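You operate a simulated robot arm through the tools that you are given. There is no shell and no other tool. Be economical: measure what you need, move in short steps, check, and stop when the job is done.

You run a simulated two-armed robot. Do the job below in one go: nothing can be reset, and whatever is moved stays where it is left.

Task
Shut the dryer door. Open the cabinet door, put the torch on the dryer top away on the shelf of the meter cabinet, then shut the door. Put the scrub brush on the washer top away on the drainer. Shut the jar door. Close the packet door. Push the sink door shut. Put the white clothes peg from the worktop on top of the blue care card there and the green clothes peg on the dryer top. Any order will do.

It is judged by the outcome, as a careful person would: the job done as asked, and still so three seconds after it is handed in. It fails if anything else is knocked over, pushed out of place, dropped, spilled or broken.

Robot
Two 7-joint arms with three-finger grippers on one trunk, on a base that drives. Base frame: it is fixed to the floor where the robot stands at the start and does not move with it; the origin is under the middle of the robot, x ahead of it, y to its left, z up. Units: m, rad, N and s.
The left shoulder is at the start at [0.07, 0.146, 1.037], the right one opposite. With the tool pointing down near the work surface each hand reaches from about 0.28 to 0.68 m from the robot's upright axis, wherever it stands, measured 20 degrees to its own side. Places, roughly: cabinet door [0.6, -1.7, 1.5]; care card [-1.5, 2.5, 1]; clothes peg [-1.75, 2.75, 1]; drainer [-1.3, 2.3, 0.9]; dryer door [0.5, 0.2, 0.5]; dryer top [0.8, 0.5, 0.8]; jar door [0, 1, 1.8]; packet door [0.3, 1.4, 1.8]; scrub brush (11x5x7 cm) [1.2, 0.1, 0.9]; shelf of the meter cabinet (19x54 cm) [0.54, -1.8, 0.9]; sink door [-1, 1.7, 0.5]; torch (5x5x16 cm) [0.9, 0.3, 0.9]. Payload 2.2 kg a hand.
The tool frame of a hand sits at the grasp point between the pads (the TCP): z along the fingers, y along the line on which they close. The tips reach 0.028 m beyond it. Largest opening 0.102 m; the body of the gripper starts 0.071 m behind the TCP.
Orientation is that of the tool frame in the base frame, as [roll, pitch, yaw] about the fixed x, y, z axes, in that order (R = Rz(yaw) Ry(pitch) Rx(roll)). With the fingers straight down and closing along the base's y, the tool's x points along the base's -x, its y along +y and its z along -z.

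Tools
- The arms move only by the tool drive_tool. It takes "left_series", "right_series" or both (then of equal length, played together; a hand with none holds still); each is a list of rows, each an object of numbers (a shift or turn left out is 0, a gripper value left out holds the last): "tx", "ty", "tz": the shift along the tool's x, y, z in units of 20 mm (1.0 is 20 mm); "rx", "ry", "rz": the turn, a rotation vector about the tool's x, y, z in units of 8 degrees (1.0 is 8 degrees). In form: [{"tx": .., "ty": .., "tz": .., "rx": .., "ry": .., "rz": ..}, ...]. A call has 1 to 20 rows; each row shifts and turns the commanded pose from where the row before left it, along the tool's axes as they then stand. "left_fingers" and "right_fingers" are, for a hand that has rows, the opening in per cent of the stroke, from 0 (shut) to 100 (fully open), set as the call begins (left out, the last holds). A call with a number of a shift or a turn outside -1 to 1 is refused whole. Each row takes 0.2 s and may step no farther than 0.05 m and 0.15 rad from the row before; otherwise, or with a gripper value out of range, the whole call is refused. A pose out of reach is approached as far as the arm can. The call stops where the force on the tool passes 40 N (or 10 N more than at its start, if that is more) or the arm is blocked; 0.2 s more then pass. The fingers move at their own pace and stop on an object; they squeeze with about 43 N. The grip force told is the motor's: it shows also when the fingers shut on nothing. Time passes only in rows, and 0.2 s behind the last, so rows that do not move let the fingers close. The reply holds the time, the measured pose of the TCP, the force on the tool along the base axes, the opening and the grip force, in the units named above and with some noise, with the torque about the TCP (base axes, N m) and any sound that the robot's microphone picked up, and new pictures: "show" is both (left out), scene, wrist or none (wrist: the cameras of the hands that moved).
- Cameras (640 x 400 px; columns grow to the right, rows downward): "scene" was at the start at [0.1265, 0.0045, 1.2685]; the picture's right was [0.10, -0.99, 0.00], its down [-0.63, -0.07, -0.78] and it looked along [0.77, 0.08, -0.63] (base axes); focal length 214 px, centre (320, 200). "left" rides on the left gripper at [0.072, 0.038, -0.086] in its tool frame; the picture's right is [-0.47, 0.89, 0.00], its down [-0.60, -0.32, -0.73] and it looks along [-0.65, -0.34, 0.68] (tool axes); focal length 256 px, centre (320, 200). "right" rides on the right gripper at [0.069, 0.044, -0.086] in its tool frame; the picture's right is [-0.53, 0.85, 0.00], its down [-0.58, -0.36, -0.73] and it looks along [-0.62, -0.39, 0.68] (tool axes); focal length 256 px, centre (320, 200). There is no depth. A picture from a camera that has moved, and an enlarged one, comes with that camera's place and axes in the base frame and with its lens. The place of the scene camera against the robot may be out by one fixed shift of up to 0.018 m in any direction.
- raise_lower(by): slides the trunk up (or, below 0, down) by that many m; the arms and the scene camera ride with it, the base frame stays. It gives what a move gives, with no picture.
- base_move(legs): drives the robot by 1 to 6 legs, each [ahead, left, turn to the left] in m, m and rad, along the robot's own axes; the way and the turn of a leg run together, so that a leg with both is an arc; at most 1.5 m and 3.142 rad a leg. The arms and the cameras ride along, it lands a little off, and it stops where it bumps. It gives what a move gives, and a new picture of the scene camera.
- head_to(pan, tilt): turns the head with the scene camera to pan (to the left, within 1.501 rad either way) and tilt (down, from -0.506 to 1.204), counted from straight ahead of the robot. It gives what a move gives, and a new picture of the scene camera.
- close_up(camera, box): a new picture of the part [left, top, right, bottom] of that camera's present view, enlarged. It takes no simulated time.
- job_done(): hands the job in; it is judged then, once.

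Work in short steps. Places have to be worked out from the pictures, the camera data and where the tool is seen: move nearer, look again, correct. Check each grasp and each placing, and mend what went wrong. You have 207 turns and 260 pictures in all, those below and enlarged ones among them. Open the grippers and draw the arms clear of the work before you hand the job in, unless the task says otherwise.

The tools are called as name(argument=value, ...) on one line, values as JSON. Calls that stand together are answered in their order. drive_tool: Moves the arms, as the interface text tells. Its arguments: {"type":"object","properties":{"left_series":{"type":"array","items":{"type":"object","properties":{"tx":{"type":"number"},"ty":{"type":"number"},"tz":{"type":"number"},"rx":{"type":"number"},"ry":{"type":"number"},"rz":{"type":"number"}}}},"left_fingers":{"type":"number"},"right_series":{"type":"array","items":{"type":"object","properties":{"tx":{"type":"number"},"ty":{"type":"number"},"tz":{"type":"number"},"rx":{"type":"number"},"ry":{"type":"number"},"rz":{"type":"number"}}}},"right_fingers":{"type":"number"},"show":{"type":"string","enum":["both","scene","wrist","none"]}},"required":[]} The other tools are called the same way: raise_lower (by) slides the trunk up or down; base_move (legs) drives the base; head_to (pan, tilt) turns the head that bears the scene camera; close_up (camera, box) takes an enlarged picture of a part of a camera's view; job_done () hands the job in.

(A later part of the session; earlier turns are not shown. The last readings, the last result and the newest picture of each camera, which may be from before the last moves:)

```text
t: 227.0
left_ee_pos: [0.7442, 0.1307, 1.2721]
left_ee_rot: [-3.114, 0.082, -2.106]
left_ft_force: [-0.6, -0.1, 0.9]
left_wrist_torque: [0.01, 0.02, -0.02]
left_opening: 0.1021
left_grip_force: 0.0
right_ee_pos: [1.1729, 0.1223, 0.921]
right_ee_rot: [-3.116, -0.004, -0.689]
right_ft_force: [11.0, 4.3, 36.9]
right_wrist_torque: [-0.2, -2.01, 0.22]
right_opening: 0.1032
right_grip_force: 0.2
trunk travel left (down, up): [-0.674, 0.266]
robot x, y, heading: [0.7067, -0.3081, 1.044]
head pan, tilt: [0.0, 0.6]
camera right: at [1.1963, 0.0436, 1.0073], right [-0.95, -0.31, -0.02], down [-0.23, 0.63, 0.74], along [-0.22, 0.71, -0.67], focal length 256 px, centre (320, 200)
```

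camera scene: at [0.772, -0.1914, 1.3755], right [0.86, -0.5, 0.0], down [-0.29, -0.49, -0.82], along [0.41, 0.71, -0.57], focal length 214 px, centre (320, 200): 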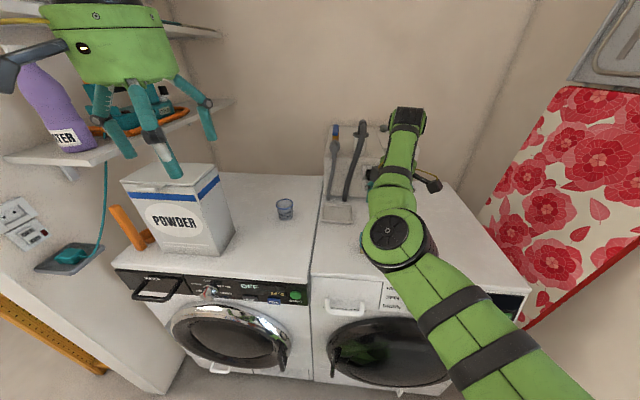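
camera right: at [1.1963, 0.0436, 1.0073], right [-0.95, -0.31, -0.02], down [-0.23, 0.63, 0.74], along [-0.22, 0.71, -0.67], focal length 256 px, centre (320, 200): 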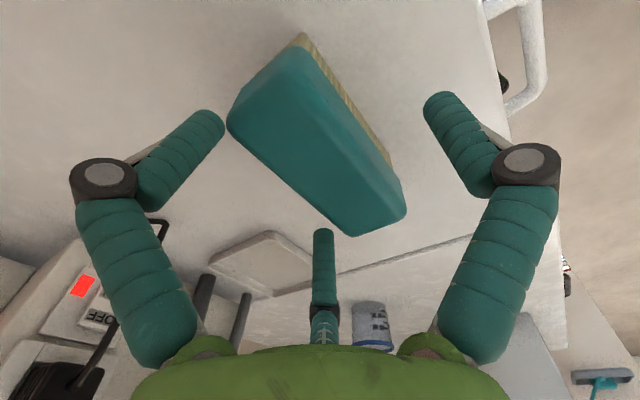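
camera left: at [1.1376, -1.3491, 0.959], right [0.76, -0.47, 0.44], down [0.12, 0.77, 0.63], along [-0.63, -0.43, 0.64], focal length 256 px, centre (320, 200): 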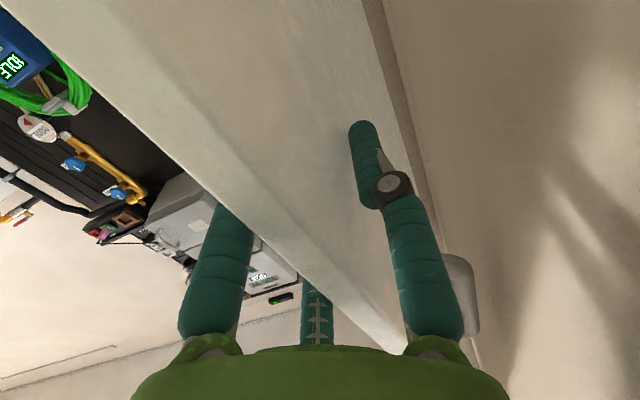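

A finger is pressing on something at z 0.92. I lift 3 cm and look again.

drive_tool(right_series=[{"tz": -0.5}, {"tz": -1}], show="wrist")

```text
t: 227.6
left_ee_pos: [0.7452, 0.1362, 1.2686]
left_ee_rot: [-3.114, 0.077, -2.105]
left_ft_force: [-0.1, 0.0, -0.2]
left_wrist_torque: [-0.02, -0.04, -0.01]
left_opening: 0.102
left_grip_force: 0.1
right_ee_pos: [1.1678, 0.1239, 0.9373]
right_ee_rot: [3.13, 0.004, -0.682]
right_ft_force: [0.2, 0.0, 0.5]
right_wrist_torque: [-0.02, -0.01, 0.0]
right_opening: 0.1021
right_grip_force: 0.0
trunk travel left (down, up): [-0.674, 0.266]
robot x, y, heading: [0.7086, -0.3073, 1.041]
head pan, tilt: [0.0, 0.6]
camera right: at [1.1938, 0.0474, 1.024], right [-0.95, -0.32, 0.01], down [-0.21, 0.65, 0.73], along [-0.24, 0.69, -0.68], focal length 256 px, centre (320, 200)
```

right: 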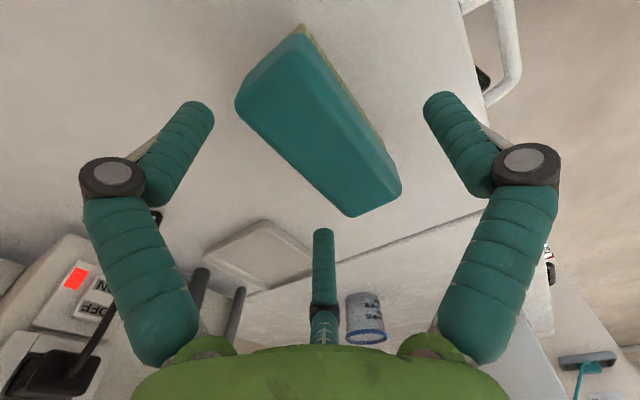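

I want to understand the real finger layout before pressing on; I zoom in on the open left hand in view.

close_up(camera="scene", box=[0, 0, 250, 180])

```text
2.22 times, centred on (125, 90) of scene
camera zoom: at [0.7684, -0.1904, 1.3752], right [0.86, -0.5, 0.0], down [-0.28, -0.49, -0.82], along [0.42, 0.71, -0.57], focal length 477 px, centre (753, 444)
```

zoom: 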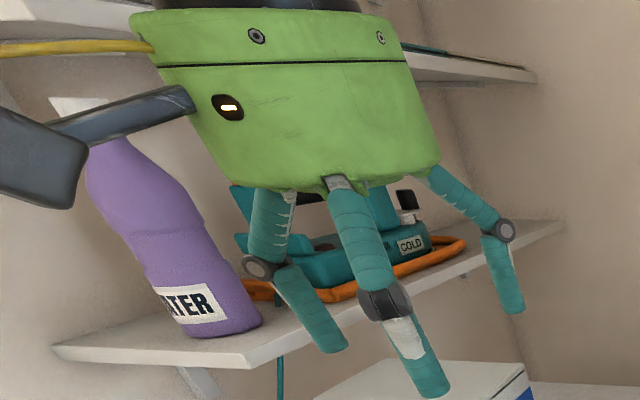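

The hand really has three fingers (one on the +y side, two on the −y side), and one of the pair was standing on the brush's corner. I need the brush centre about 12 mm toward +y and centred lengthwise; a small base shift does it.

drive_tool(right_series=[{"tz": -1}], show="none")

base_move(legs=[[0.014, 0.0135, 0]])

close_up(camera="right", box=[0, 0, 640, 400])

```text
t: 228.0
left_ee_pos: [0.7454, 0.1349, 1.2689]
left_ee_rot: [-3.115, 0.077, -2.106]
left_ft_force: [-0.3, 0.2, -0.2]
left_wrist_torque: [-0.02, -0.04, 0.01]
left_opening: 0.1019
left_grip_force: 0.1
right_ee_pos: [1.1694, 0.1242, 0.9584]
right_ee_rot: [3.136, 0.002, -0.683]
right_ft_force: [-0.3, -0.4, 0.3]
right_wrist_torque: [0.0, -0.02, 0.0]
right_opening: 0.1022
right_grip_force: 0.0
trunk travel left (down, up): [-0.674, 0.266]
robot x, y, heading: [0.7057, -0.3021, 1.041]
head pan, tilt: [0.0, 0.6]
```

```text
t: 228.8
left_ee_pos: [0.7423, 0.1485, 1.2714]
left_ee_rot: [-3.117, 0.08, -2.106]
left_ft_force: [0.8, -1.2, -0.1]
left_wrist_torque: [0.07, 0.02, 0.03]
left_opening: 0.1019
left_grip_force: 0.1
right_ee_pos: [1.1684, 0.14, 0.9609]
right_ee_rot: [-3.141, 0.004, -0.686]
right_ft_force: [1.2, 0.1, -0.3]
right_wrist_torque: [0.03, -0.02, -0.02]
right_opening: 0.102
right_grip_force: 0.0
trunk travel left (down, up): [-0.674, 0.266]
robot x, y, heading: [0.7023, -0.2852, 1.042]
head pan, tilt: [0.0, 0.6]
camera scene: at [0.7653, -0.1769, 1.3761], right [0.86, -0.5, 0.0], down [-0.29, -0.49, -0.83], along [0.42, 0.71, -0.56], focal length 214 px, centre (320, 200)
```

scene: 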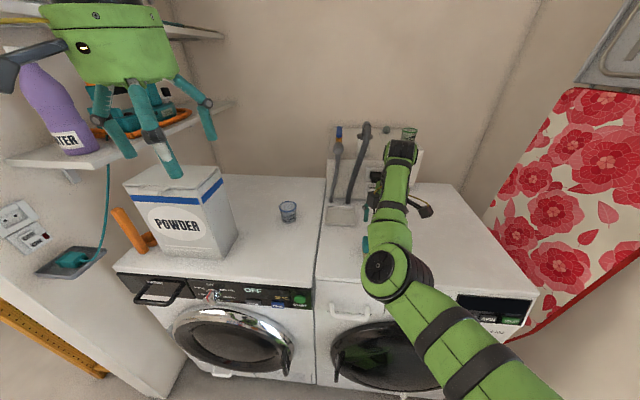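

```text
1.00 times, centred on (320, 200) of right (not enlarged: the box is as wide or as high as the picture)
camera zoom: at [1.1913, 0.0618, 1.0472], right [-0.95, -0.32, 0.0], down [-0.21, 0.65, 0.73], along [-0.23, 0.7, -0.68], focal length 256 px, centre (320, 200)
```

zoom: 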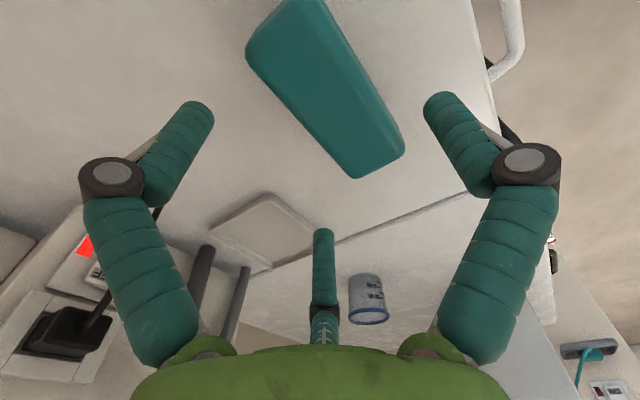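

The brush now lies well between the fingers (5° off, trimmed). I lower to TCP z 0.90 and then close.

drive_tool(right_series=[{"rz": -0.6, "tz": 0.5}, {"tz": 1}, {"tz": 0.7}, {"tz": 0.4}, {"tz": 0.3}], show="wrist")

```text
t: 230.0
left_ee_pos: [0.7423, 0.1525, 1.2703]
left_ee_rot: [-3.115, 0.077, -2.105]
left_ft_force: [-0.4, 0.8, 0.4]
left_wrist_torque: [-0.03, 0.02, -0.01]
left_opening: 0.1021
left_grip_force: 0.1
right_ee_pos: [1.1645, 0.1423, 0.9013]
right_ee_rot: [3.14, 0.002, -0.6]
right_ft_force: [-0.5, -0.2, -1.0]
right_wrist_torque: [0.01, 0.02, 0.01]
right_opening: 0.1022
right_grip_force: 0.1
trunk travel left (down, up): [-0.674, 0.266]
robot x, y, heading: [0.7038, -0.2899, 1.042]
head pan, tilt: [0.0, 0.6]
camera right: at [1.1959, 0.0673, 0.9884], right [-0.92, -0.4, 0.0], down [-0.27, 0.63, 0.73], along [-0.29, 0.67, -0.68], focal length 256 px, centre (320, 200)
```

right: 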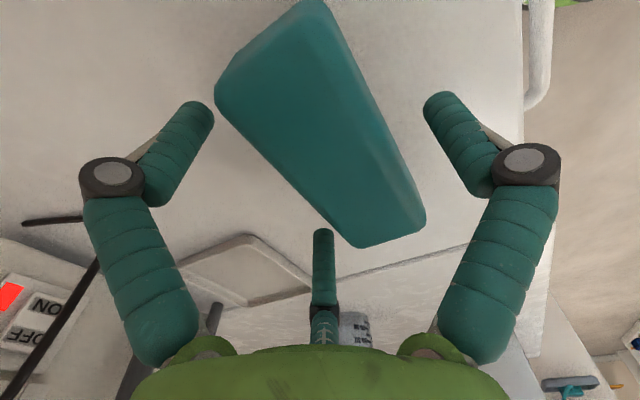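

No contact. I close the fingers on the brush.

drive_tool(right_series=[{}, {}, {}], right_fingers=0, show="wrist")

```text
t: 230.8
left_ee_pos: [0.7418, 0.1527, 1.2698]
left_ee_rot: [-3.115, 0.079, -2.107]
left_ft_force: [-0.7, -0.9, -0.1]
left_wrist_torque: [-0.01, -0.02, 0.02]
left_opening: 0.1018
left_grip_force: 0.1
right_ee_pos: [1.1652, 0.1428, 0.9026]
right_ee_rot: [-3.141, 0.002, -0.599]
right_ft_force: [0.3, 1.5, 5.1]
right_wrist_torque: [0.17, 0.26, -0.06]
right_opening: 0.0627
right_grip_force: 42.9
trunk travel left (down, up): [-0.674, 0.266]
robot x, y, heading: [0.703, -0.2821, 1.049]
head pan, tilt: [0.0, 0.6]
camera right: at [1.1956, 0.0669, 0.9893], right [-0.92, -0.4, 0.0], down [-0.27, 0.63, 0.73], along [-0.29, 0.67, -0.68], focal length 256 px, centre (320, 200)
```

right: 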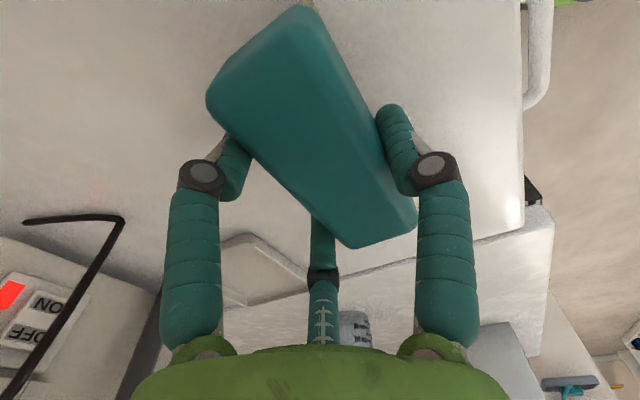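

Gripped by three fingers. I lift it clear.

drive_tool(right_series=[{"tz": -0.5}, {"tz": -1}, {"tz": -1}, {"tz": -1}, {"tz": -1}, {"tz": -1}], show="both")

```text
t: 232.2
left_ee_pos: [0.7424, 0.1528, 1.2705]
left_ee_rot: [-3.117, 0.078, -2.109]
left_ft_force: [-0.5, 0.0, -0.4]
left_wrist_torque: [-0.02, -0.03, -0.04]
left_opening: 0.1019
left_grip_force: 0.1
right_ee_pos: [1.1669, 0.1429, 1.0117]
right_ee_rot: [3.138, 0.002, -0.6]
right_ft_force: [-0.3, 0.2, -1.3]
right_wrist_torque: [0.05, 0.0, -0.01]
right_opening: 0.0631
right_grip_force: 42.7
trunk travel left (down, up): [-0.674, 0.266]
robot x, y, heading: [0.7048, -0.2874, 1.044]
head pan, tilt: [0.0, 0.6]
camera scene: at [0.7641, -0.1727, 1.3757], right [0.86, -0.5, 0.0], down [-0.28, -0.49, -0.83], along [0.42, 0.71, -0.56], focal length 214 px, centre (320, 200)
camera right: at [1.1968, 0.0678, 1.0989], right [-0.92, -0.4, 0.0], down [-0.27, 0.63, 0.73], along [-0.29, 0.67, -0.68], focal length 256 px, centre (320, 200)
```

scene: 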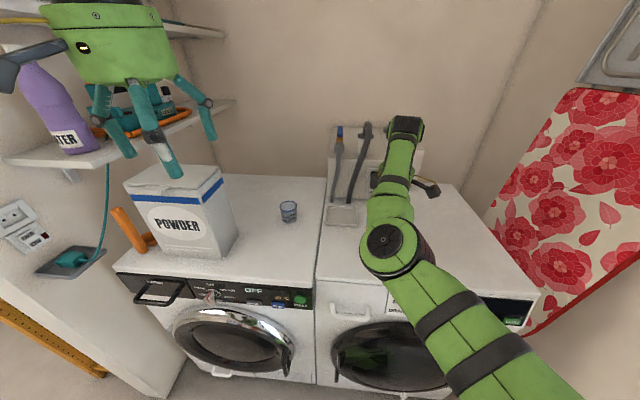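
right: 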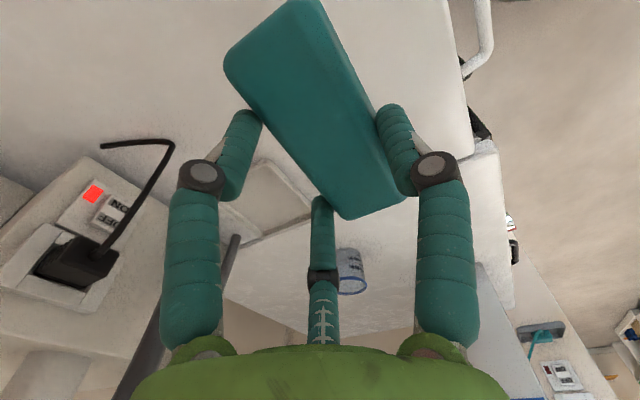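

The brush is held. I back off and turn left to view the rack with the jar and packet doors, and the sink area.

base_move(legs=[[-0.4, 0, 0], [0, 0, 1.1], [0.5, 0, 0]])

head_to(pan=-0.7, tilt=-0.15)

```text
t: 240.0
left_ee_pos: [-0.1505, 0.0072, 1.2705]
left_ee_rot: [-3.117, 0.078, -0.988]
left_ft_force: [0.9, 0.5, 0.7]
left_wrist_torque: [0.01, 0.03, 0.01]
left_opening: 0.102
left_grip_force: 0.1
right_ee_pos: [0.0447, 0.3843, 1.0127]
right_ee_rot: [3.14, 0.003, 0.518]
right_ft_force: [0.2, 0.5, -1.5]
right_wrist_torque: [0.01, 0.01, 0.0]
right_opening: 0.0629
right_grip_force: 43.3
trunk travel left (down, up): [-0.674, 0.266]
robot x, y, heading: [0.2298, -0.2213, 2.159]
head pan, tilt: [0.0, 0.6]
camera scene: at [0.1445, -0.1096, 1.3758], right [0.83, 0.56, 0.0], down [0.31, -0.47, -0.83], along [-0.46, 0.69, -0.56], focal length 214 px, centre (320, 200)
```

scene: 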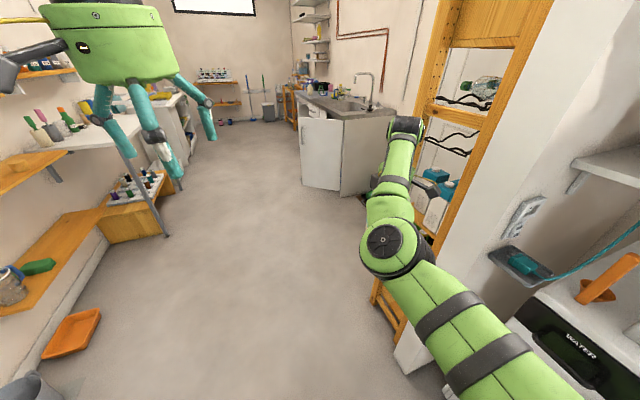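

```text
t: 241.1
left_ee_pos: [-0.15, 0.0068, 1.2701]
left_ee_rot: [-3.116, 0.08, -0.988]
left_ft_force: [0.1, 0.1, -0.4]
left_wrist_torque: [-0.04, -0.01, 0.0]
left_opening: 0.1021
left_grip_force: 0.1
right_ee_pos: [0.0452, 0.3852, 1.011]
right_ee_rot: [3.138, 0.0, 0.518]
right_ft_force: [-0.1, -0.2, -0.9]
right_wrist_torque: [0.0, 0.01, 0.02]
right_opening: 0.0627
right_grip_force: 43.4
trunk travel left (down, up): [-0.674, 0.266]
robot x, y, heading: [0.2305, -0.2187, 2.164]
head pan, tilt: [-0.7, -0.15]
camera scene: at [0.2025, -0.0976, 1.444], right [0.99, -0.11, 0.0], down [0.02, 0.15, -0.99], along [0.11, 0.98, 0.15], focal length 214 px, centre (320, 200)
```

scene: 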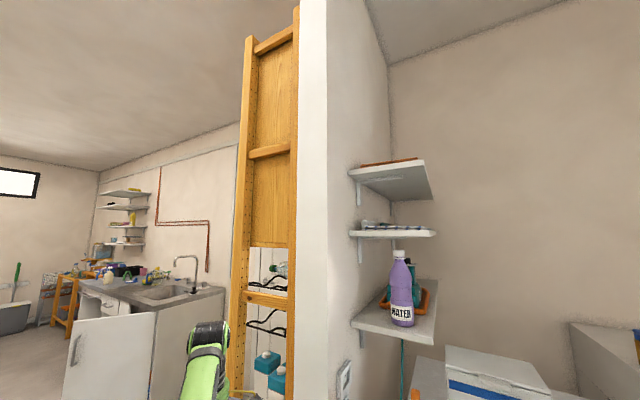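

The rack's front faces left. I drive further into the room to see the front doors.

base_move(legs=[[0.75, 0.45, 0]])

head_to(pan=-1.2, tilt=-0.3)

head_to(pan=-0.4, tilt=0.4)

```text
t: 245.7
left_ee_pos: [-0.9405, 0.3764, 1.2698]
left_ee_rot: [-3.116, 0.08, -0.99]
left_ft_force: [0.2, 0.4, -0.1]
left_wrist_torque: [0.02, 0.01, 0.0]
left_opening: 0.102
left_grip_force: 0.1
right_ee_pos: [-0.7458, 0.7536, 1.0122]
right_ee_rot: [3.14, 0.003, 0.518]
right_ft_force: [0.9, 0.0, -1.1]
right_wrist_torque: [0.0, 0.03, 0.01]
right_opening: 0.0631
right_grip_force: 42.6
trunk travel left (down, up): [-0.674, 0.266]
robot x, y, heading: [-0.5622, 0.1467, 2.165]
head pan, tilt: [-0.7, -0.15]
camera scene: at [-0.589, 0.2702, 1.4441], right [0.99, -0.11, 0.0], down [0.02, 0.15, -0.99], along [0.11, 0.98, 0.15], focal length 214 px, centre (320, 200)
```

scene: 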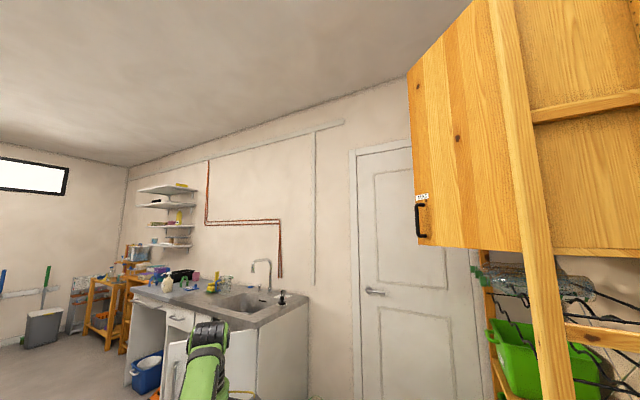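

```text
t: 246.7
left_ee_pos: [-0.9432, 0.3773, 1.2714]
left_ee_rot: [-3.116, 0.078, -0.989]
left_ft_force: [0.4, 0.2, -0.7]
left_wrist_torque: [0.01, 0.02, 0.0]
left_opening: 0.102
left_grip_force: 0.0
right_ee_pos: [-0.746, 0.7516, 1.0113]
right_ee_rot: [3.138, 0.002, 0.516]
right_ft_force: [-0.2, -0.3, 0.3]
right_wrist_torque: [0.01, 0.0, 0.02]
right_opening: 0.0627
right_grip_force: 42.5
trunk travel left (down, up): [-0.674, 0.266]
robot x, y, heading: [-0.5603, 0.147, 2.164]
head pan, tilt: [-1.201, -0.3]
camera scene: at [-0.5538, 0.2502, 1.4564], right [0.82, -0.57, 0.0], down [0.17, 0.24, -0.96], along [0.55, 0.78, 0.3], focal length 214 px, centre (320, 200)
```

scene: 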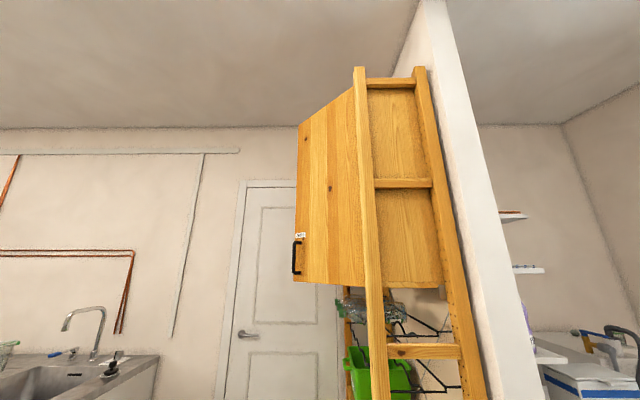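

```text
t: 247.8
left_ee_pos: [-0.9414, 0.3756, 1.271]
left_ee_rot: [-3.114, 0.079, -0.989]
left_ft_force: [-0.6, 0.1, -0.8]
left_wrist_torque: [0.0, 0.02, 0.01]
left_opening: 0.1021
left_grip_force: 0.2
right_ee_pos: [-0.746, 0.7518, 1.0125]
right_ee_rot: [3.139, 0.004, 0.517]
right_ft_force: [-0.6, 1.2, -1.9]
right_wrist_torque: [0.03, 0.03, -0.02]
right_opening: 0.0628
right_grip_force: 42.9
trunk travel left (down, up): [-0.674, 0.266]
robot x, y, heading: [-0.5632, 0.1477, 2.163]
head pan, tilt: [-0.4, 0.4]
camera scene: at [-0.6162, 0.2768, 1.394], right [0.98, 0.19, 0.0], down [0.07, -0.38, -0.92], along [-0.17, 0.91, -0.39], focal length 214 px, centre (320, 200)
```

scene: 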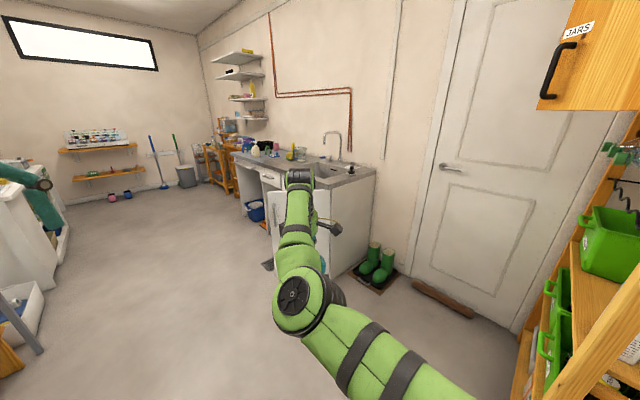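

The JARS door is partly open, hinged at the near post. Since the right hand holds the brush, I go to the sink first. I drive toward it and turn to face the counter.

base_move(legs=[[1.05, 0.35, 0], [0, 0, -1.12]])

head_to(pan=0.0, tilt=0.5)

```text
t: 256.2
left_ee_pos: [-1.3886, 1.2606, 1.2692]
left_ee_rot: [-3.115, 0.079, -2.122]
left_ft_force: [0.6, 1.3, 0.7]
left_wrist_torque: [0.01, 0.02, 0.01]
left_opening: 0.102
left_grip_force: 0.0
right_ee_pos: [-0.9642, 1.2443, 1.011]
right_ee_rot: [3.137, 0.002, -0.613]
right_ft_force: [1.1, 1.1, -1.2]
right_wrist_torque: [-0.06, 0.01, -0.02]
right_opening: 0.0628
right_grip_force: 42.8
trunk travel left (down, up): [-0.674, 0.266]
robot x, y, heading: [-1.4314, 0.8178, 1.031]
head pan, tilt: [-0.4, 0.4]
camera scene: at [-1.3416, 0.9132, 1.3939], right [0.59, -0.81, 0.0], down [-0.31, -0.23, -0.92], along [0.74, 0.54, -0.39], focal length 214 px, centre (320, 200)
```

scene: 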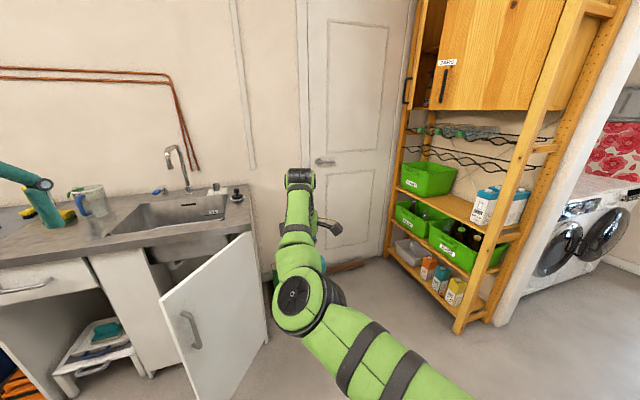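

```text
t: 257.1
left_ee_pos: [-1.3901, 1.2606, 1.2709]
left_ee_rot: [-3.113, 0.078, -2.12]
left_ft_force: [-0.9, 0.5, 0.3]
left_wrist_torque: [0.02, -0.01, 0.03]
left_opening: 0.1022
left_grip_force: 0.1
right_ee_pos: [-0.9645, 1.2436, 1.0114]
right_ee_rot: [3.138, 0.001, -0.615]
right_ft_force: [0.3, 0.3, -1.1]
right_wrist_torque: [0.0, 0.02, -0.03]
right_opening: 0.0629
right_grip_force: 42.9
trunk travel left (down, up): [-0.674, 0.266]
robot x, y, heading: [-1.4341, 0.8202, 1.03]
head pan, tilt: [0.0, 0.499]
camera scene: at [-1.3693, 0.9365, 1.3848], right [0.86, -0.52, 0.0], down [-0.25, -0.41, -0.88], along [0.45, 0.75, -0.48], focal length 214 px, centre (320, 200)
```

scene: 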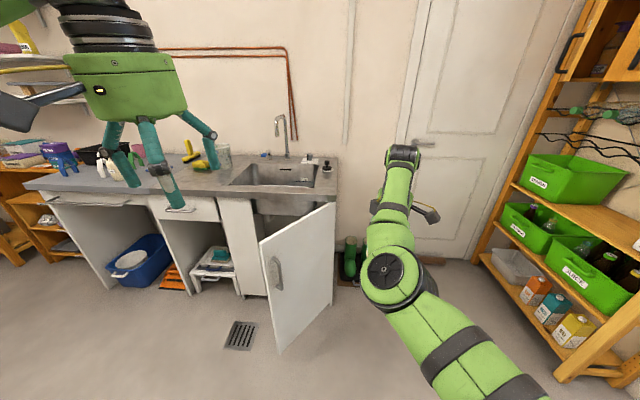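

I see the counter with the sink, the open sink door and the drainer left of the sink. I strafe left in front of the drainer, then approach part-way and look.

base_move(legs=[[0, 0.8, 0], [0.35, 0, 0]])

head_to(pan=-0.2, tilt=0.65)

```text
t: 263.3
left_ee_pos: [-1.8822, 1.9758, 1.2714]
left_ee_rot: [-3.113, 0.077, -2.136]
left_ft_force: [-0.8, -0.4, 0.4]
left_wrist_torque: [0.01, 0.01, 0.04]
left_opening: 0.1019
left_grip_force: 0.0
right_ee_pos: [-1.4579, 1.9549, 1.0122]
right_ee_rot: [3.141, 0.002, -0.625]
right_ft_force: [0.4, 0.1, -1.2]
right_wrist_torque: [0.05, -0.04, 0.0]
right_opening: 0.0628
right_grip_force: 43.0
trunk travel left (down, up): [-0.674, 0.266]
robot x, y, heading: [-1.9316, 1.539, 1.01]
head pan, tilt: [0.0, 0.499]
camera scene: at [-1.8666, 1.6523, 1.3849], right [0.85, -0.53, 0.0], down [-0.25, -0.41, -0.88], along [0.46, 0.75, -0.48], focal length 214 px, centre (320, 200)
```

scene: 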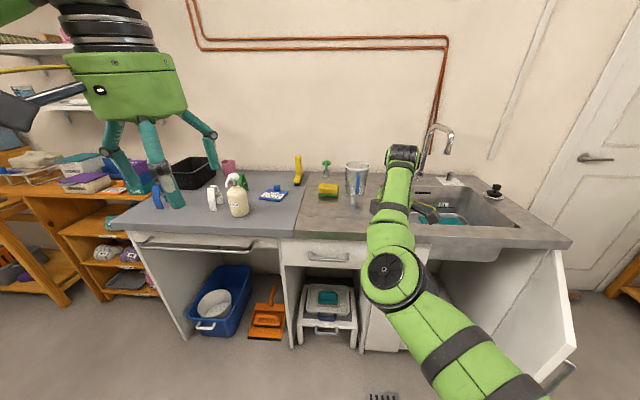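

```text
t: 264.0
left_ee_pos: [-1.8816, 1.9778, 1.2698]
left_ee_rot: [-3.113, 0.078, -2.135]
left_ft_force: [0.2, -0.4, -1.1]
left_wrist_torque: [-0.01, -0.03, -0.03]
left_opening: 0.1019
left_grip_force: 0.1
right_ee_pos: [-1.4576, 1.9547, 1.0121]
right_ee_rot: [3.138, 0.003, -0.63]
right_ft_force: [0.2, 0.0, -2.0]
right_wrist_torque: [0.0, -0.02, 0.0]
right_opening: 0.0626
right_grip_force: 43.2
trunk travel left (down, up): [-0.674, 0.266]
robot x, y, heading: [-1.9281, 1.5373, 1.016]
head pan, tilt: [-0.201, 0.649]
camera scene: at [-1.8542, 1.6396, 1.3714], right [0.73, -0.68, 0.0], down [-0.41, -0.44, -0.8], along [0.55, 0.58, -0.6], focal length 214 px, centre (320, 200)
```

scene: 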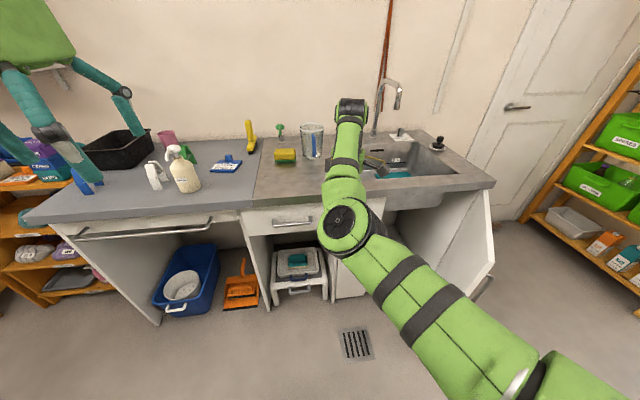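

The stainless drainer is between the grey worktop and the sink, with a sponge and glass on it. I zoom in to find free space, the card and the pegs.

close_up(camera="scene", box=[60, 90, 460, 240])

close_up(camera="scene", box=[130, 110, 270, 210])

```text
1.60 times, centred on (260, 165) of scene
camera zoom: at [-1.8542, 1.6396, 1.3714], right [0.73, -0.68, 0.0], down [-0.41, -0.44, -0.8], along [0.55, 0.58, -0.6], focal length 343 px, centre (416, 256)
```

zoom: 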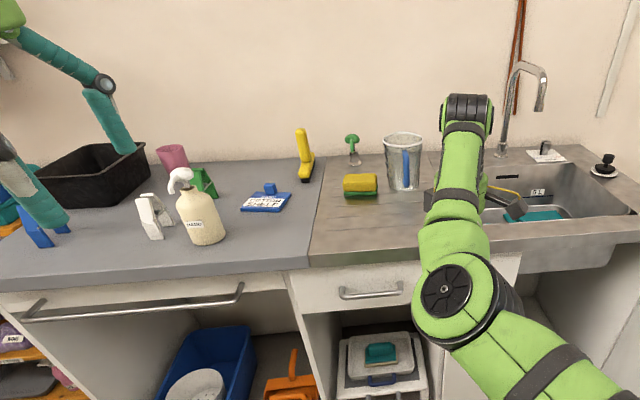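

```text
4.00 times, centred on (200, 160) of scene
camera zoom: at [-1.8542, 1.6396, 1.3714], right [0.73, -0.68, 0.0], down [-0.41, -0.44, -0.8], along [0.55, 0.58, -0.6], focal length 858 px, centre (800, 360)
```

zoom: 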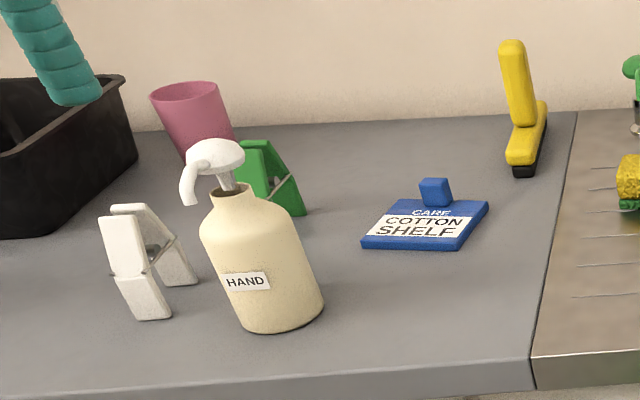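

The brush will go on the drainer's free front part, about (-1.405,2.27). The base carries it there.

base_move(legs=[[0.297, 0.123, 0.02]])

close_up(camera="right", box=[0, 0, 640, 400])

```text
t: 266.2
left_ee_pos: [-1.8439, 2.2933, 1.271]
left_ee_rot: [-3.114, 0.079, -2.116]
left_ft_force: [0.1, 0.4, -0.5]
left_wrist_torque: [0.02, -0.01, 0.03]
left_opening: 0.1021
left_grip_force: 0.1
right_ee_pos: [-1.4195, 2.2816, 1.0112]
right_ee_rot: [3.14, 0.004, -0.609]
right_ft_force: [0.2, -0.1, -0.8]
right_wrist_torque: [0.03, 0.02, 0.0]
right_opening: 0.0626
right_grip_force: 42.6
trunk travel left (down, up): [-0.674, 0.266]
robot x, y, heading: [-1.8848, 1.8528, 1.035]
head pan, tilt: [-0.201, 0.649]
camera scene: at [-1.8111, 1.9567, 1.3716], right [0.74, -0.67, 0.0], down [-0.41, -0.45, -0.8], along [0.53, 0.59, -0.6], focal length 214 px, centre (320, 200)
```

scene: 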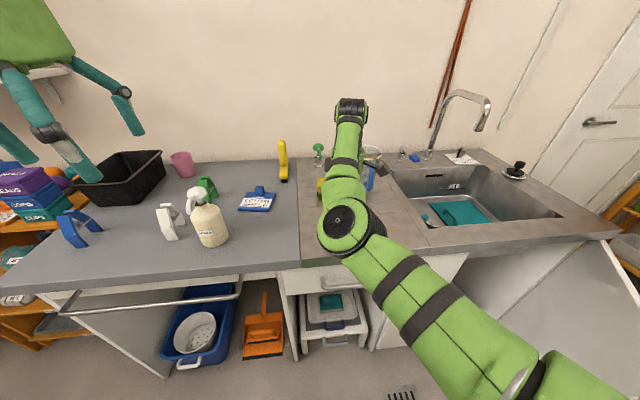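

```text
1.00 times, centred on (320, 200) of right (not enlarged: the box is as wide or as high as the picture)
camera zoom: at [-1.39, 2.206, 1.0991], right [-0.92, -0.39, 0.0], down [-0.26, 0.63, 0.73], along [-0.29, 0.67, -0.68], focal length 256 px, centre (320, 200)
```

zoom: 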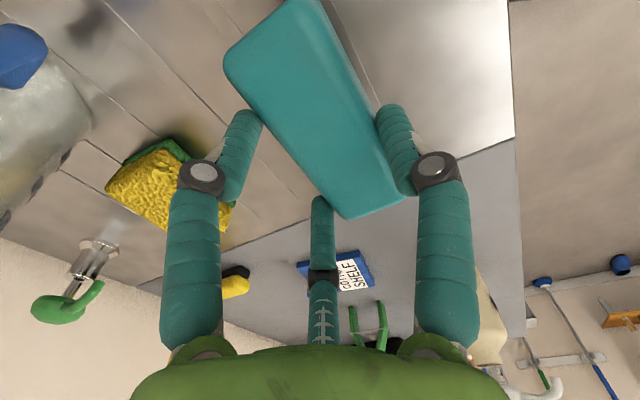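

Well placed. I lower in shrinking steps until it touches.

drive_tool(right_series=[{"tz": 1}, {"tz": 0.5}, {"tz": 0.25}, {"tz": 0.2}, {"tz": 0.2}, {"tz": 0.2}], show="none")

```text
t: 267.6
left_ee_pos: [-1.8489, 2.2924, 1.2709]
left_ee_rot: [-3.112, 0.083, -2.113]
left_ft_force: [-0.3, 0.8, 0.2]
left_wrist_torque: [0.01, -0.01, -0.01]
left_opening: 0.1018
left_grip_force: 0.0
right_ee_pos: [-1.4237, 2.2821, 0.9722]
right_ee_rot: [-3.131, 0.004, -0.608]
right_ft_force: [-0.8, 11.6, 32.2]
right_wrist_torque: [-0.36, -0.04, -0.04]
right_opening: 0.063
right_grip_force: 42.8
trunk travel left (down, up): [-0.674, 0.266]
robot x, y, heading: [-1.8863, 1.8571, 1.034]
head pan, tilt: [-0.201, 0.649]
```

It rests on the drainer (32 N). I ease up slightly, open and rise.

drive_tool(right_series=[{"tz": -0.2}, {}, {}], right_fingers=100, show="none")

drive_tool(right_series=[{"tz": -1}, {"tz": -1}, {"tz": -1}, {"tz": -1}, {"tz": -1}, {"tz": -1}, {"tz": -1}], show="wrist")

```text
t: 268.4
left_ee_pos: [-1.8434, 2.2954, 1.2692]
left_ee_rot: [-3.115, 0.078, -2.115]
left_ft_force: [-0.3, 0.6, 0.1]
left_wrist_torque: [-0.01, 0.04, -0.01]
left_opening: 0.1016
left_grip_force: 0.0
right_ee_pos: [-1.4191, 2.2809, 0.9689]
right_ee_rot: [3.135, 0.003, -0.608]
right_ft_force: [0.0, -0.6, -0.7]
right_wrist_torque: [0.02, 0.0, 0.04]
right_opening: 0.102
right_grip_force: 0.1
trunk travel left (down, up): [-0.674, 0.266]
robot x, y, heading: [-1.8887, 1.8557, 1.035]
head pan, tilt: [-0.201, 0.649]
```

```text
t: 270.0
left_ee_pos: [-1.8444, 2.2943, 1.2691]
left_ee_rot: [-3.114, 0.08, -2.117]
left_ft_force: [0.7, -0.5, -0.4]
left_wrist_torque: [0.0, 0.0, -0.02]
left_opening: 0.102
left_grip_force: 0.0
right_ee_pos: [-1.4202, 2.282, 1.1111]
right_ee_rot: [3.139, 0.002, -0.608]
right_ft_force: [-0.2, -0.6, 0.0]
right_wrist_torque: [-0.01, -0.02, 0.03]
right_opening: 0.102
right_grip_force: 0.2
trunk travel left (down, up): [-0.674, 0.266]
robot x, y, heading: [-1.8877, 1.8565, 1.045]
head pan, tilt: [-0.201, 0.649]
camera right: at [-1.3897, 2.2067, 1.1973], right [-0.92, -0.39, 0.0], down [-0.26, 0.63, 0.73], along [-0.29, 0.67, -0.68], focal length 256 px, centre (320, 200)
```

right: 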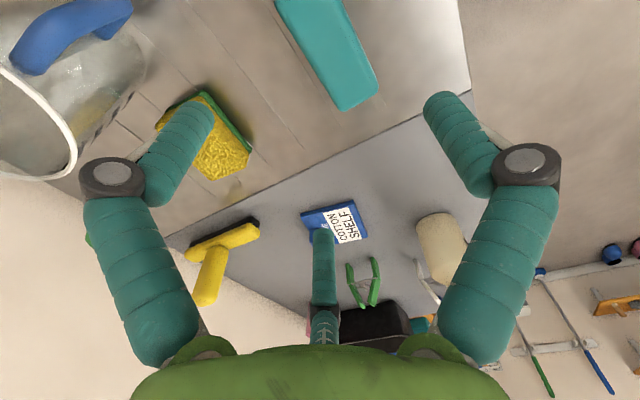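

The brush sits on the drainer. Now the white peg near (-1.82,2.565), standing as an A about 9 cm high. I move nearer with the base and bring the left hand above it, levelled and turned so it will close across the peg's flat width.

drive_tool(right_series=[{"tz": -1}, {"tz": -1}, {"tz": -1}, {"tz": -1}, {}], left_series=[{"ry": 0.57, "rx": -0.2}, {"rz": 0.8}, {"rz": 0.66}, {}, {}], show="none")

base_move(legs=[[0.08, 0, 0]])

drive_tool(left_series=[{"tx": -0.95, "ty": 1}, {"tx": -0.95, "ty": 1}, {"tx": -0.95, "ty": 1}, {"tx": -0.95, "ty": 1}, {"tx": -0.95, "ty": 1}, {"tx": -0.95, "ty": 1}], show="wrist")

```text
t: 271.2
left_ee_pos: [-1.8434, 2.2949, 1.2706]
left_ee_rot: [-3.141, -0.001, -2.321]
left_ft_force: [-0.7, 0.4, -0.6]
left_wrist_torque: [-0.01, -0.01, -0.01]
left_opening: 0.1021
left_grip_force: 0.1
right_ee_pos: [-1.4228, 2.2707, 1.1775]
right_ee_rot: [-3.14, 0.002, -0.61]
right_ft_force: [-0.7, -0.8, 0.8]
right_wrist_torque: [0.03, 0.02, -0.02]
right_opening: 0.102
right_grip_force: 0.2
right hand out of reach, approached as far as the arm can: row 3, 4
trunk travel left (down, up): [-0.674, 0.266]
robot x, y, heading: [-1.8855, 1.856, 1.032]
head pan, tilt: [-0.201, 0.649]
```

```text
t: 272.2
left_ee_pos: [-1.8041, 2.3603, 1.271]
left_ee_rot: [3.139, 0.001, -2.322]
left_ft_force: [0.4, -0.7, -0.2]
left_wrist_torque: [0.04, 0.01, 0.02]
left_opening: 0.1021
left_grip_force: 0.0
right_ee_pos: [-1.3834, 2.3379, 1.1796]
right_ee_rot: [-3.136, 0.004, -0.612]
right_ft_force: [0.0, -0.2, 0.0]
right_wrist_torque: [0.02, -0.02, 0.0]
right_opening: 0.1018
right_grip_force: 0.1
trunk travel left (down, up): [-0.674, 0.266]
robot x, y, heading: [-1.8417, 1.9231, 1.035]
head pan, tilt: [-0.201, 0.649]
camera scene: at [-1.7715, 2.0239, 1.3719], right [0.74, -0.67, 0.0], down [-0.41, -0.45, -0.8], along [0.54, 0.59, -0.6], focal length 214 px, centre (320, 200)
```

scene: 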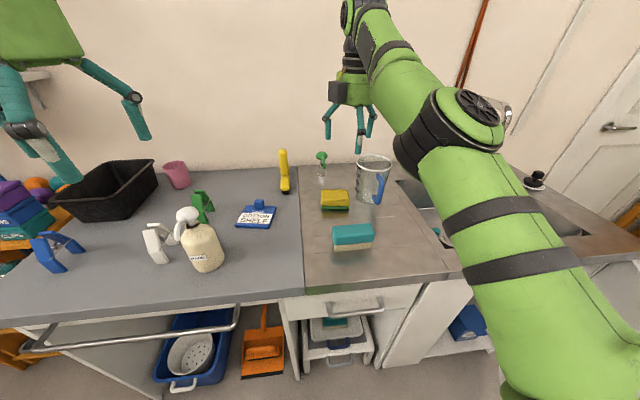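

```text
t: 273.6
left_ee_pos: [-1.8141, 2.5235, 1.2667]
left_ee_rot: [3.139, 0.0, -2.324]
left_ft_force: [-0.3, 0.2, -0.8]
left_wrist_torque: [-0.01, 0.01, 0.03]
left_opening: 0.1021
left_grip_force: 0.1
left hand out of reach, approached as far as the arm can: row 6
right_ee_pos: [-1.3803, 2.3411, 1.1766]
right_ee_rot: [-3.14, 0.004, -0.613]
right_ft_force: [0.0, 0.9, 0.3]
right_wrist_torque: [-0.01, -0.01, -0.01]
right_opening: 0.1022
right_grip_force: 0.0
trunk travel left (down, up): [-0.674, 0.266]
robot x, y, heading: [-1.843, 1.9219, 1.036]
head pan, tilt: [-0.201, 0.649]
camera left: at [-1.8906, 2.4964, 1.3517], right [-0.33, 0.94, 0.0], down [0.64, 0.22, 0.73], along [0.69, 0.24, -0.68], focal length 256 px, centre (320, 200)
```

left: 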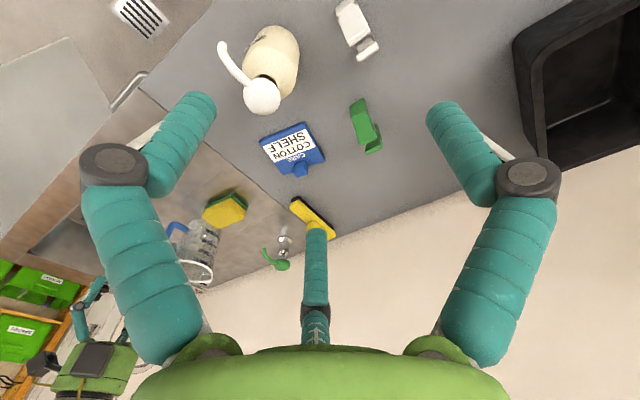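

The left view puts the white peg at (-1.82,2.57) and the card at (-1.585,2.54). I come over the peg and lower part-way.

drive_tool(left_series=[{"tz": 1, "rz": -0.5}, {"tz": 1}, {"tz": 1}, {"tz": 1}, {"tz": 1}, {"tz": 1}, {"tx": -0.8, "ty": 0.9}, {"tx": -0.7, "ty": 0.9}, {"tz": 1}, {"tz": 0.5}], show="wrist")

```text
t: 275.8
left_ee_pos: [-1.8235, 2.5691, 1.1167]
left_ee_rot: [3.14, 0.0, -2.251]
left_ft_force: [1.0, -0.1, -0.3]
left_wrist_torque: [-0.05, 0.02, 0.0]
left_opening: 0.1022
left_grip_force: 0.1
right_ee_pos: [-1.3823, 2.3395, 1.1774]
right_ee_rot: [-3.138, 0.003, -0.612]
right_ft_force: [-1.0, -0.7, -0.5]
right_wrist_torque: [-0.05, -0.03, 0.0]
right_opening: 0.102
right_grip_force: 0.1
trunk travel left (down, up): [-0.674, 0.266]
robot x, y, heading: [-1.8434, 1.9264, 1.033]
head pan, tilt: [-0.201, 0.649]
camera left: at [-1.8981, 2.5376, 1.2014], right [-0.4, 0.92, 0.0], down [0.63, 0.27, 0.73], along [0.67, 0.29, -0.68], focal length 256 px, centre (320, 200)
```

left: 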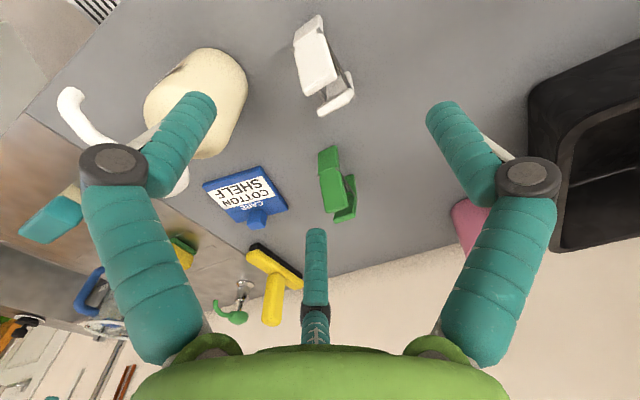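

Aligned over the white peg. I lower to grip height.

drive_tool(left_series=[{"tz": 1}, {"tz": 1}, {"tz": 1}, {"tz": 1}, {"tz": 1}, {"tz": 1}, {"tz": 0.7}, {"tz": 0.4}], show="wrist")

```text
t: 277.6
left_ee_pos: [-1.8248, 2.5695, 0.973]
left_ee_rot: [3.141, 0.001, -2.251]
left_ft_force: [0.6, -0.7, -0.7]
left_wrist_torque: [-0.02, 0.02, -0.01]
left_opening: 0.1023
left_grip_force: 0.2
right_ee_pos: [-1.382, 2.3397, 1.1778]
right_ee_rot: [-3.138, 0.004, -0.61]
right_ft_force: [0.3, 0.3, 0.0]
right_wrist_torque: [0.02, 0.01, 0.02]
right_opening: 0.102
right_grip_force: 0.1
trunk travel left (down, up): [-0.674, 0.266]
robot x, y, heading: [-1.8464, 1.9255, 1.035]
head pan, tilt: [-0.201, 0.649]
camera left: at [-1.8988, 2.5385, 1.0581], right [-0.39, 0.92, 0.0], down [0.63, 0.27, 0.73], along [0.67, 0.29, -0.68], focal length 256 px, centre (320, 200)
```

left: 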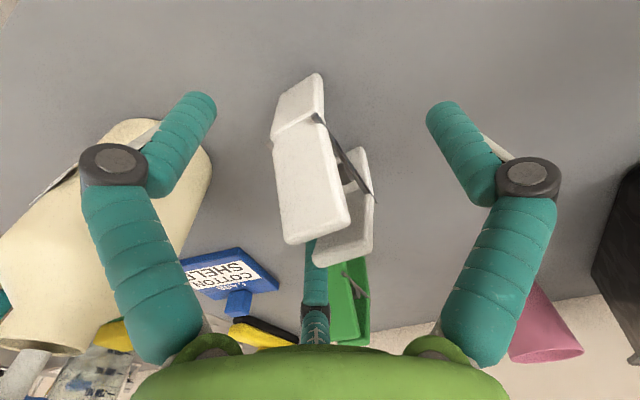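

The peg is between the fingers, no contact. I close gently.

drive_tool(left_series=[{}, {}, {}], left_fingers=0, show="both")

```text
t: 278.4
left_ee_pos: [-1.8241, 2.5699, 0.9739]
left_ee_rot: [-3.14, -0.001, -2.25]
left_ft_force: [0.6, 1.1, 3.7]
left_wrist_torque: [-0.03, 0.03, 0.0]
left_opening: 0.0369
left_grip_force: 43.1
right_ee_pos: [-1.3822, 2.3393, 1.1777]
right_ee_rot: [-3.137, 0.003, -0.613]
right_ft_force: [0.0, 0.7, 0.5]
right_wrist_torque: [-0.01, -0.01, 0.01]
right_opening: 0.1019
right_grip_force: 0.2
trunk travel left (down, up): [-0.674, 0.266]
robot x, y, heading: [-1.8466, 1.9222, 1.039]
head pan, tilt: [-0.201, 0.649]
camera scene: at [-1.7697, 2.0263, 1.3715], right [0.74, -0.67, 0.0], down [-0.41, -0.45, -0.8], along [0.54, 0.59, -0.6], focal length 214 px, centre (320, 200)
camera left: at [-1.8986, 2.5381, 1.0589], right [-0.39, 0.92, 0.0], down [0.63, 0.27, 0.73], along [0.67, 0.29, -0.68], focal length 256 px, centre (320, 200)
```

scene: 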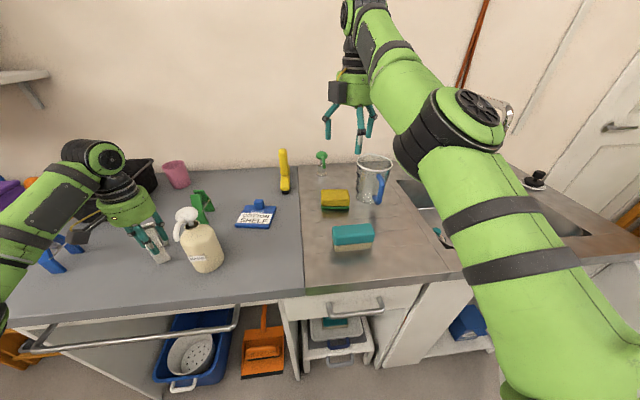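
left: 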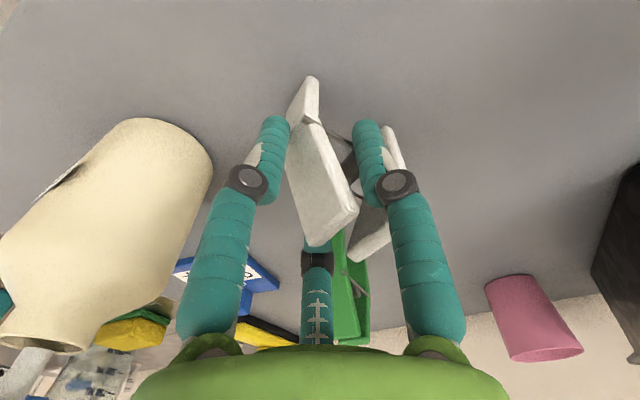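

The peg is held (37 mm). I lift it high over the bottle and carry it to above the card.

drive_tool(left_series=[{"tz": -0.5}, {"tz": -1}, {"tz": -1}, {"tz": -1}, {"tz": -1}, {"tz": -1}, {"tz": -1}, {"tz": -1}, {"tz": -1}, {"tz": -1}, {"tz": -1}], show="wrist")

drive_tool(left_series=[{"ty": -1, "tx": -0.5}, {"ty": -1, "tx": -0.5}, {"ty": -1, "tx": -0.5}, {"ty": -1, "tx": -0.5}, {"ty": -1, "tx": -0.5}, {"ty": -1, "tx": -0.5}, {"ty": -1, "tx": -0.5}, {"ty": -1, "tx": -0.5}, {"ty": -1, "tx": -0.5}, {"ty": -1, "tx": -0.5}, {"ty": -1, "tx": -0.5}], show="both")

```text
t: 280.8
left_ee_pos: [-1.8215, 2.5686, 1.1841]
left_ee_rot: [3.14, -0.001, -2.252]
left_ft_force: [-0.1, -0.2, -1.4]
left_wrist_torque: [0.0, 0.01, 0.0]
left_opening: 0.0368
left_grip_force: 43.0
right_ee_pos: [-1.3818, 2.3391, 1.1786]
right_ee_rot: [-3.138, 0.004, -0.613]
right_ft_force: [0.5, 0.8, 0.2]
right_wrist_torque: [0.03, 0.01, 0.0]
right_opening: 0.102
right_grip_force: 0.1
trunk travel left (down, up): [-0.674, 0.266]
robot x, y, heading: [-1.8466, 1.9228, 1.032]
head pan, tilt: [-0.201, 0.649]
camera left: at [-1.8972, 2.5365, 1.2694], right [-0.39, 0.92, 0.0], down [0.63, 0.27, 0.73], along [0.67, 0.29, -0.68], focal length 256 px, centre (320, 200)
```

left: 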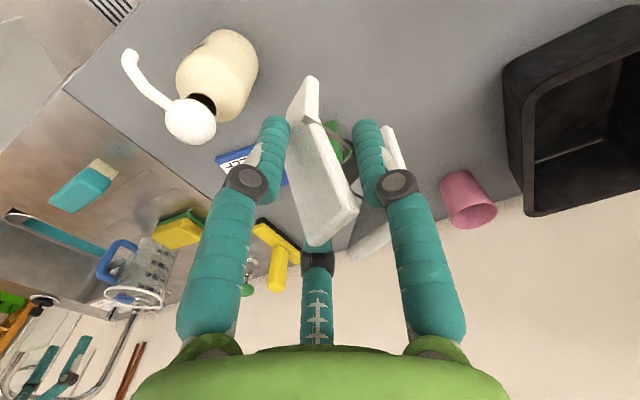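

```text
t: 283.2
left_ee_pos: [-1.6287, 2.4717, 1.1774]
left_ee_rot: [3.14, 0.001, -2.252]
left_ft_force: [-0.2, -0.4, -0.3]
left_wrist_torque: [-0.03, 0.01, -0.01]
left_opening: 0.0365
left_grip_force: 43.4
left hand out of reach, approached as far as the arm can: row 5, 6, 7, 8, 9, 10, 11
right_ee_pos: [-1.3807, 2.3396, 1.1777]
right_ee_rot: [-3.137, 0.003, -0.614]
right_ft_force: [0.4, -1.4, -0.3]
right_wrist_torque: [0.05, 0.01, 0.01]
right_opening: 0.102
right_grip_force: 0.1
trunk travel left (down, up): [-0.674, 0.266]
robot x, y, heading: [-1.846, 1.9254, 1.033]
head pan, tilt: [-0.201, 0.649]
camera scene: at [-1.7691, 2.0263, 1.3714], right [0.74, -0.67, 0.0], down [-0.41, -0.45, -0.8], along [0.54, 0.59, -0.6], focal length 214 px, centre (320, 200)
camera left: at [-1.7029, 2.4383, 1.2622], right [-0.4, 0.92, 0.0], down [0.63, 0.27, 0.73], along [0.67, 0.29, -0.68], focal length 256 px, centre (320, 200)
```

scene: 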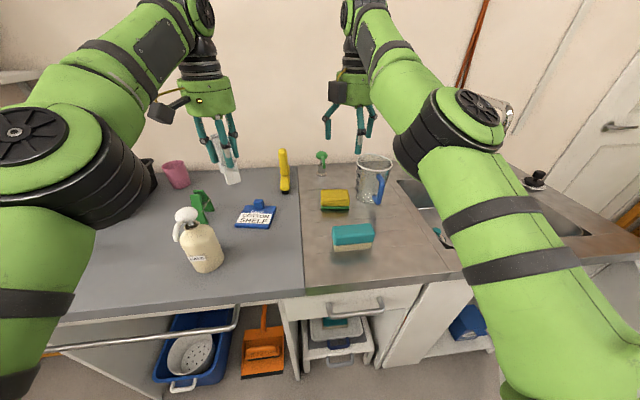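
left: 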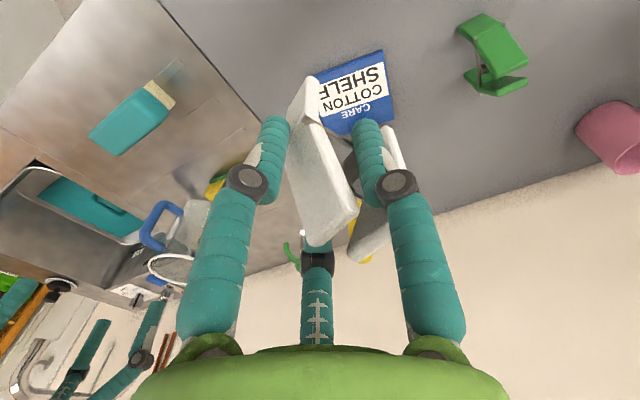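

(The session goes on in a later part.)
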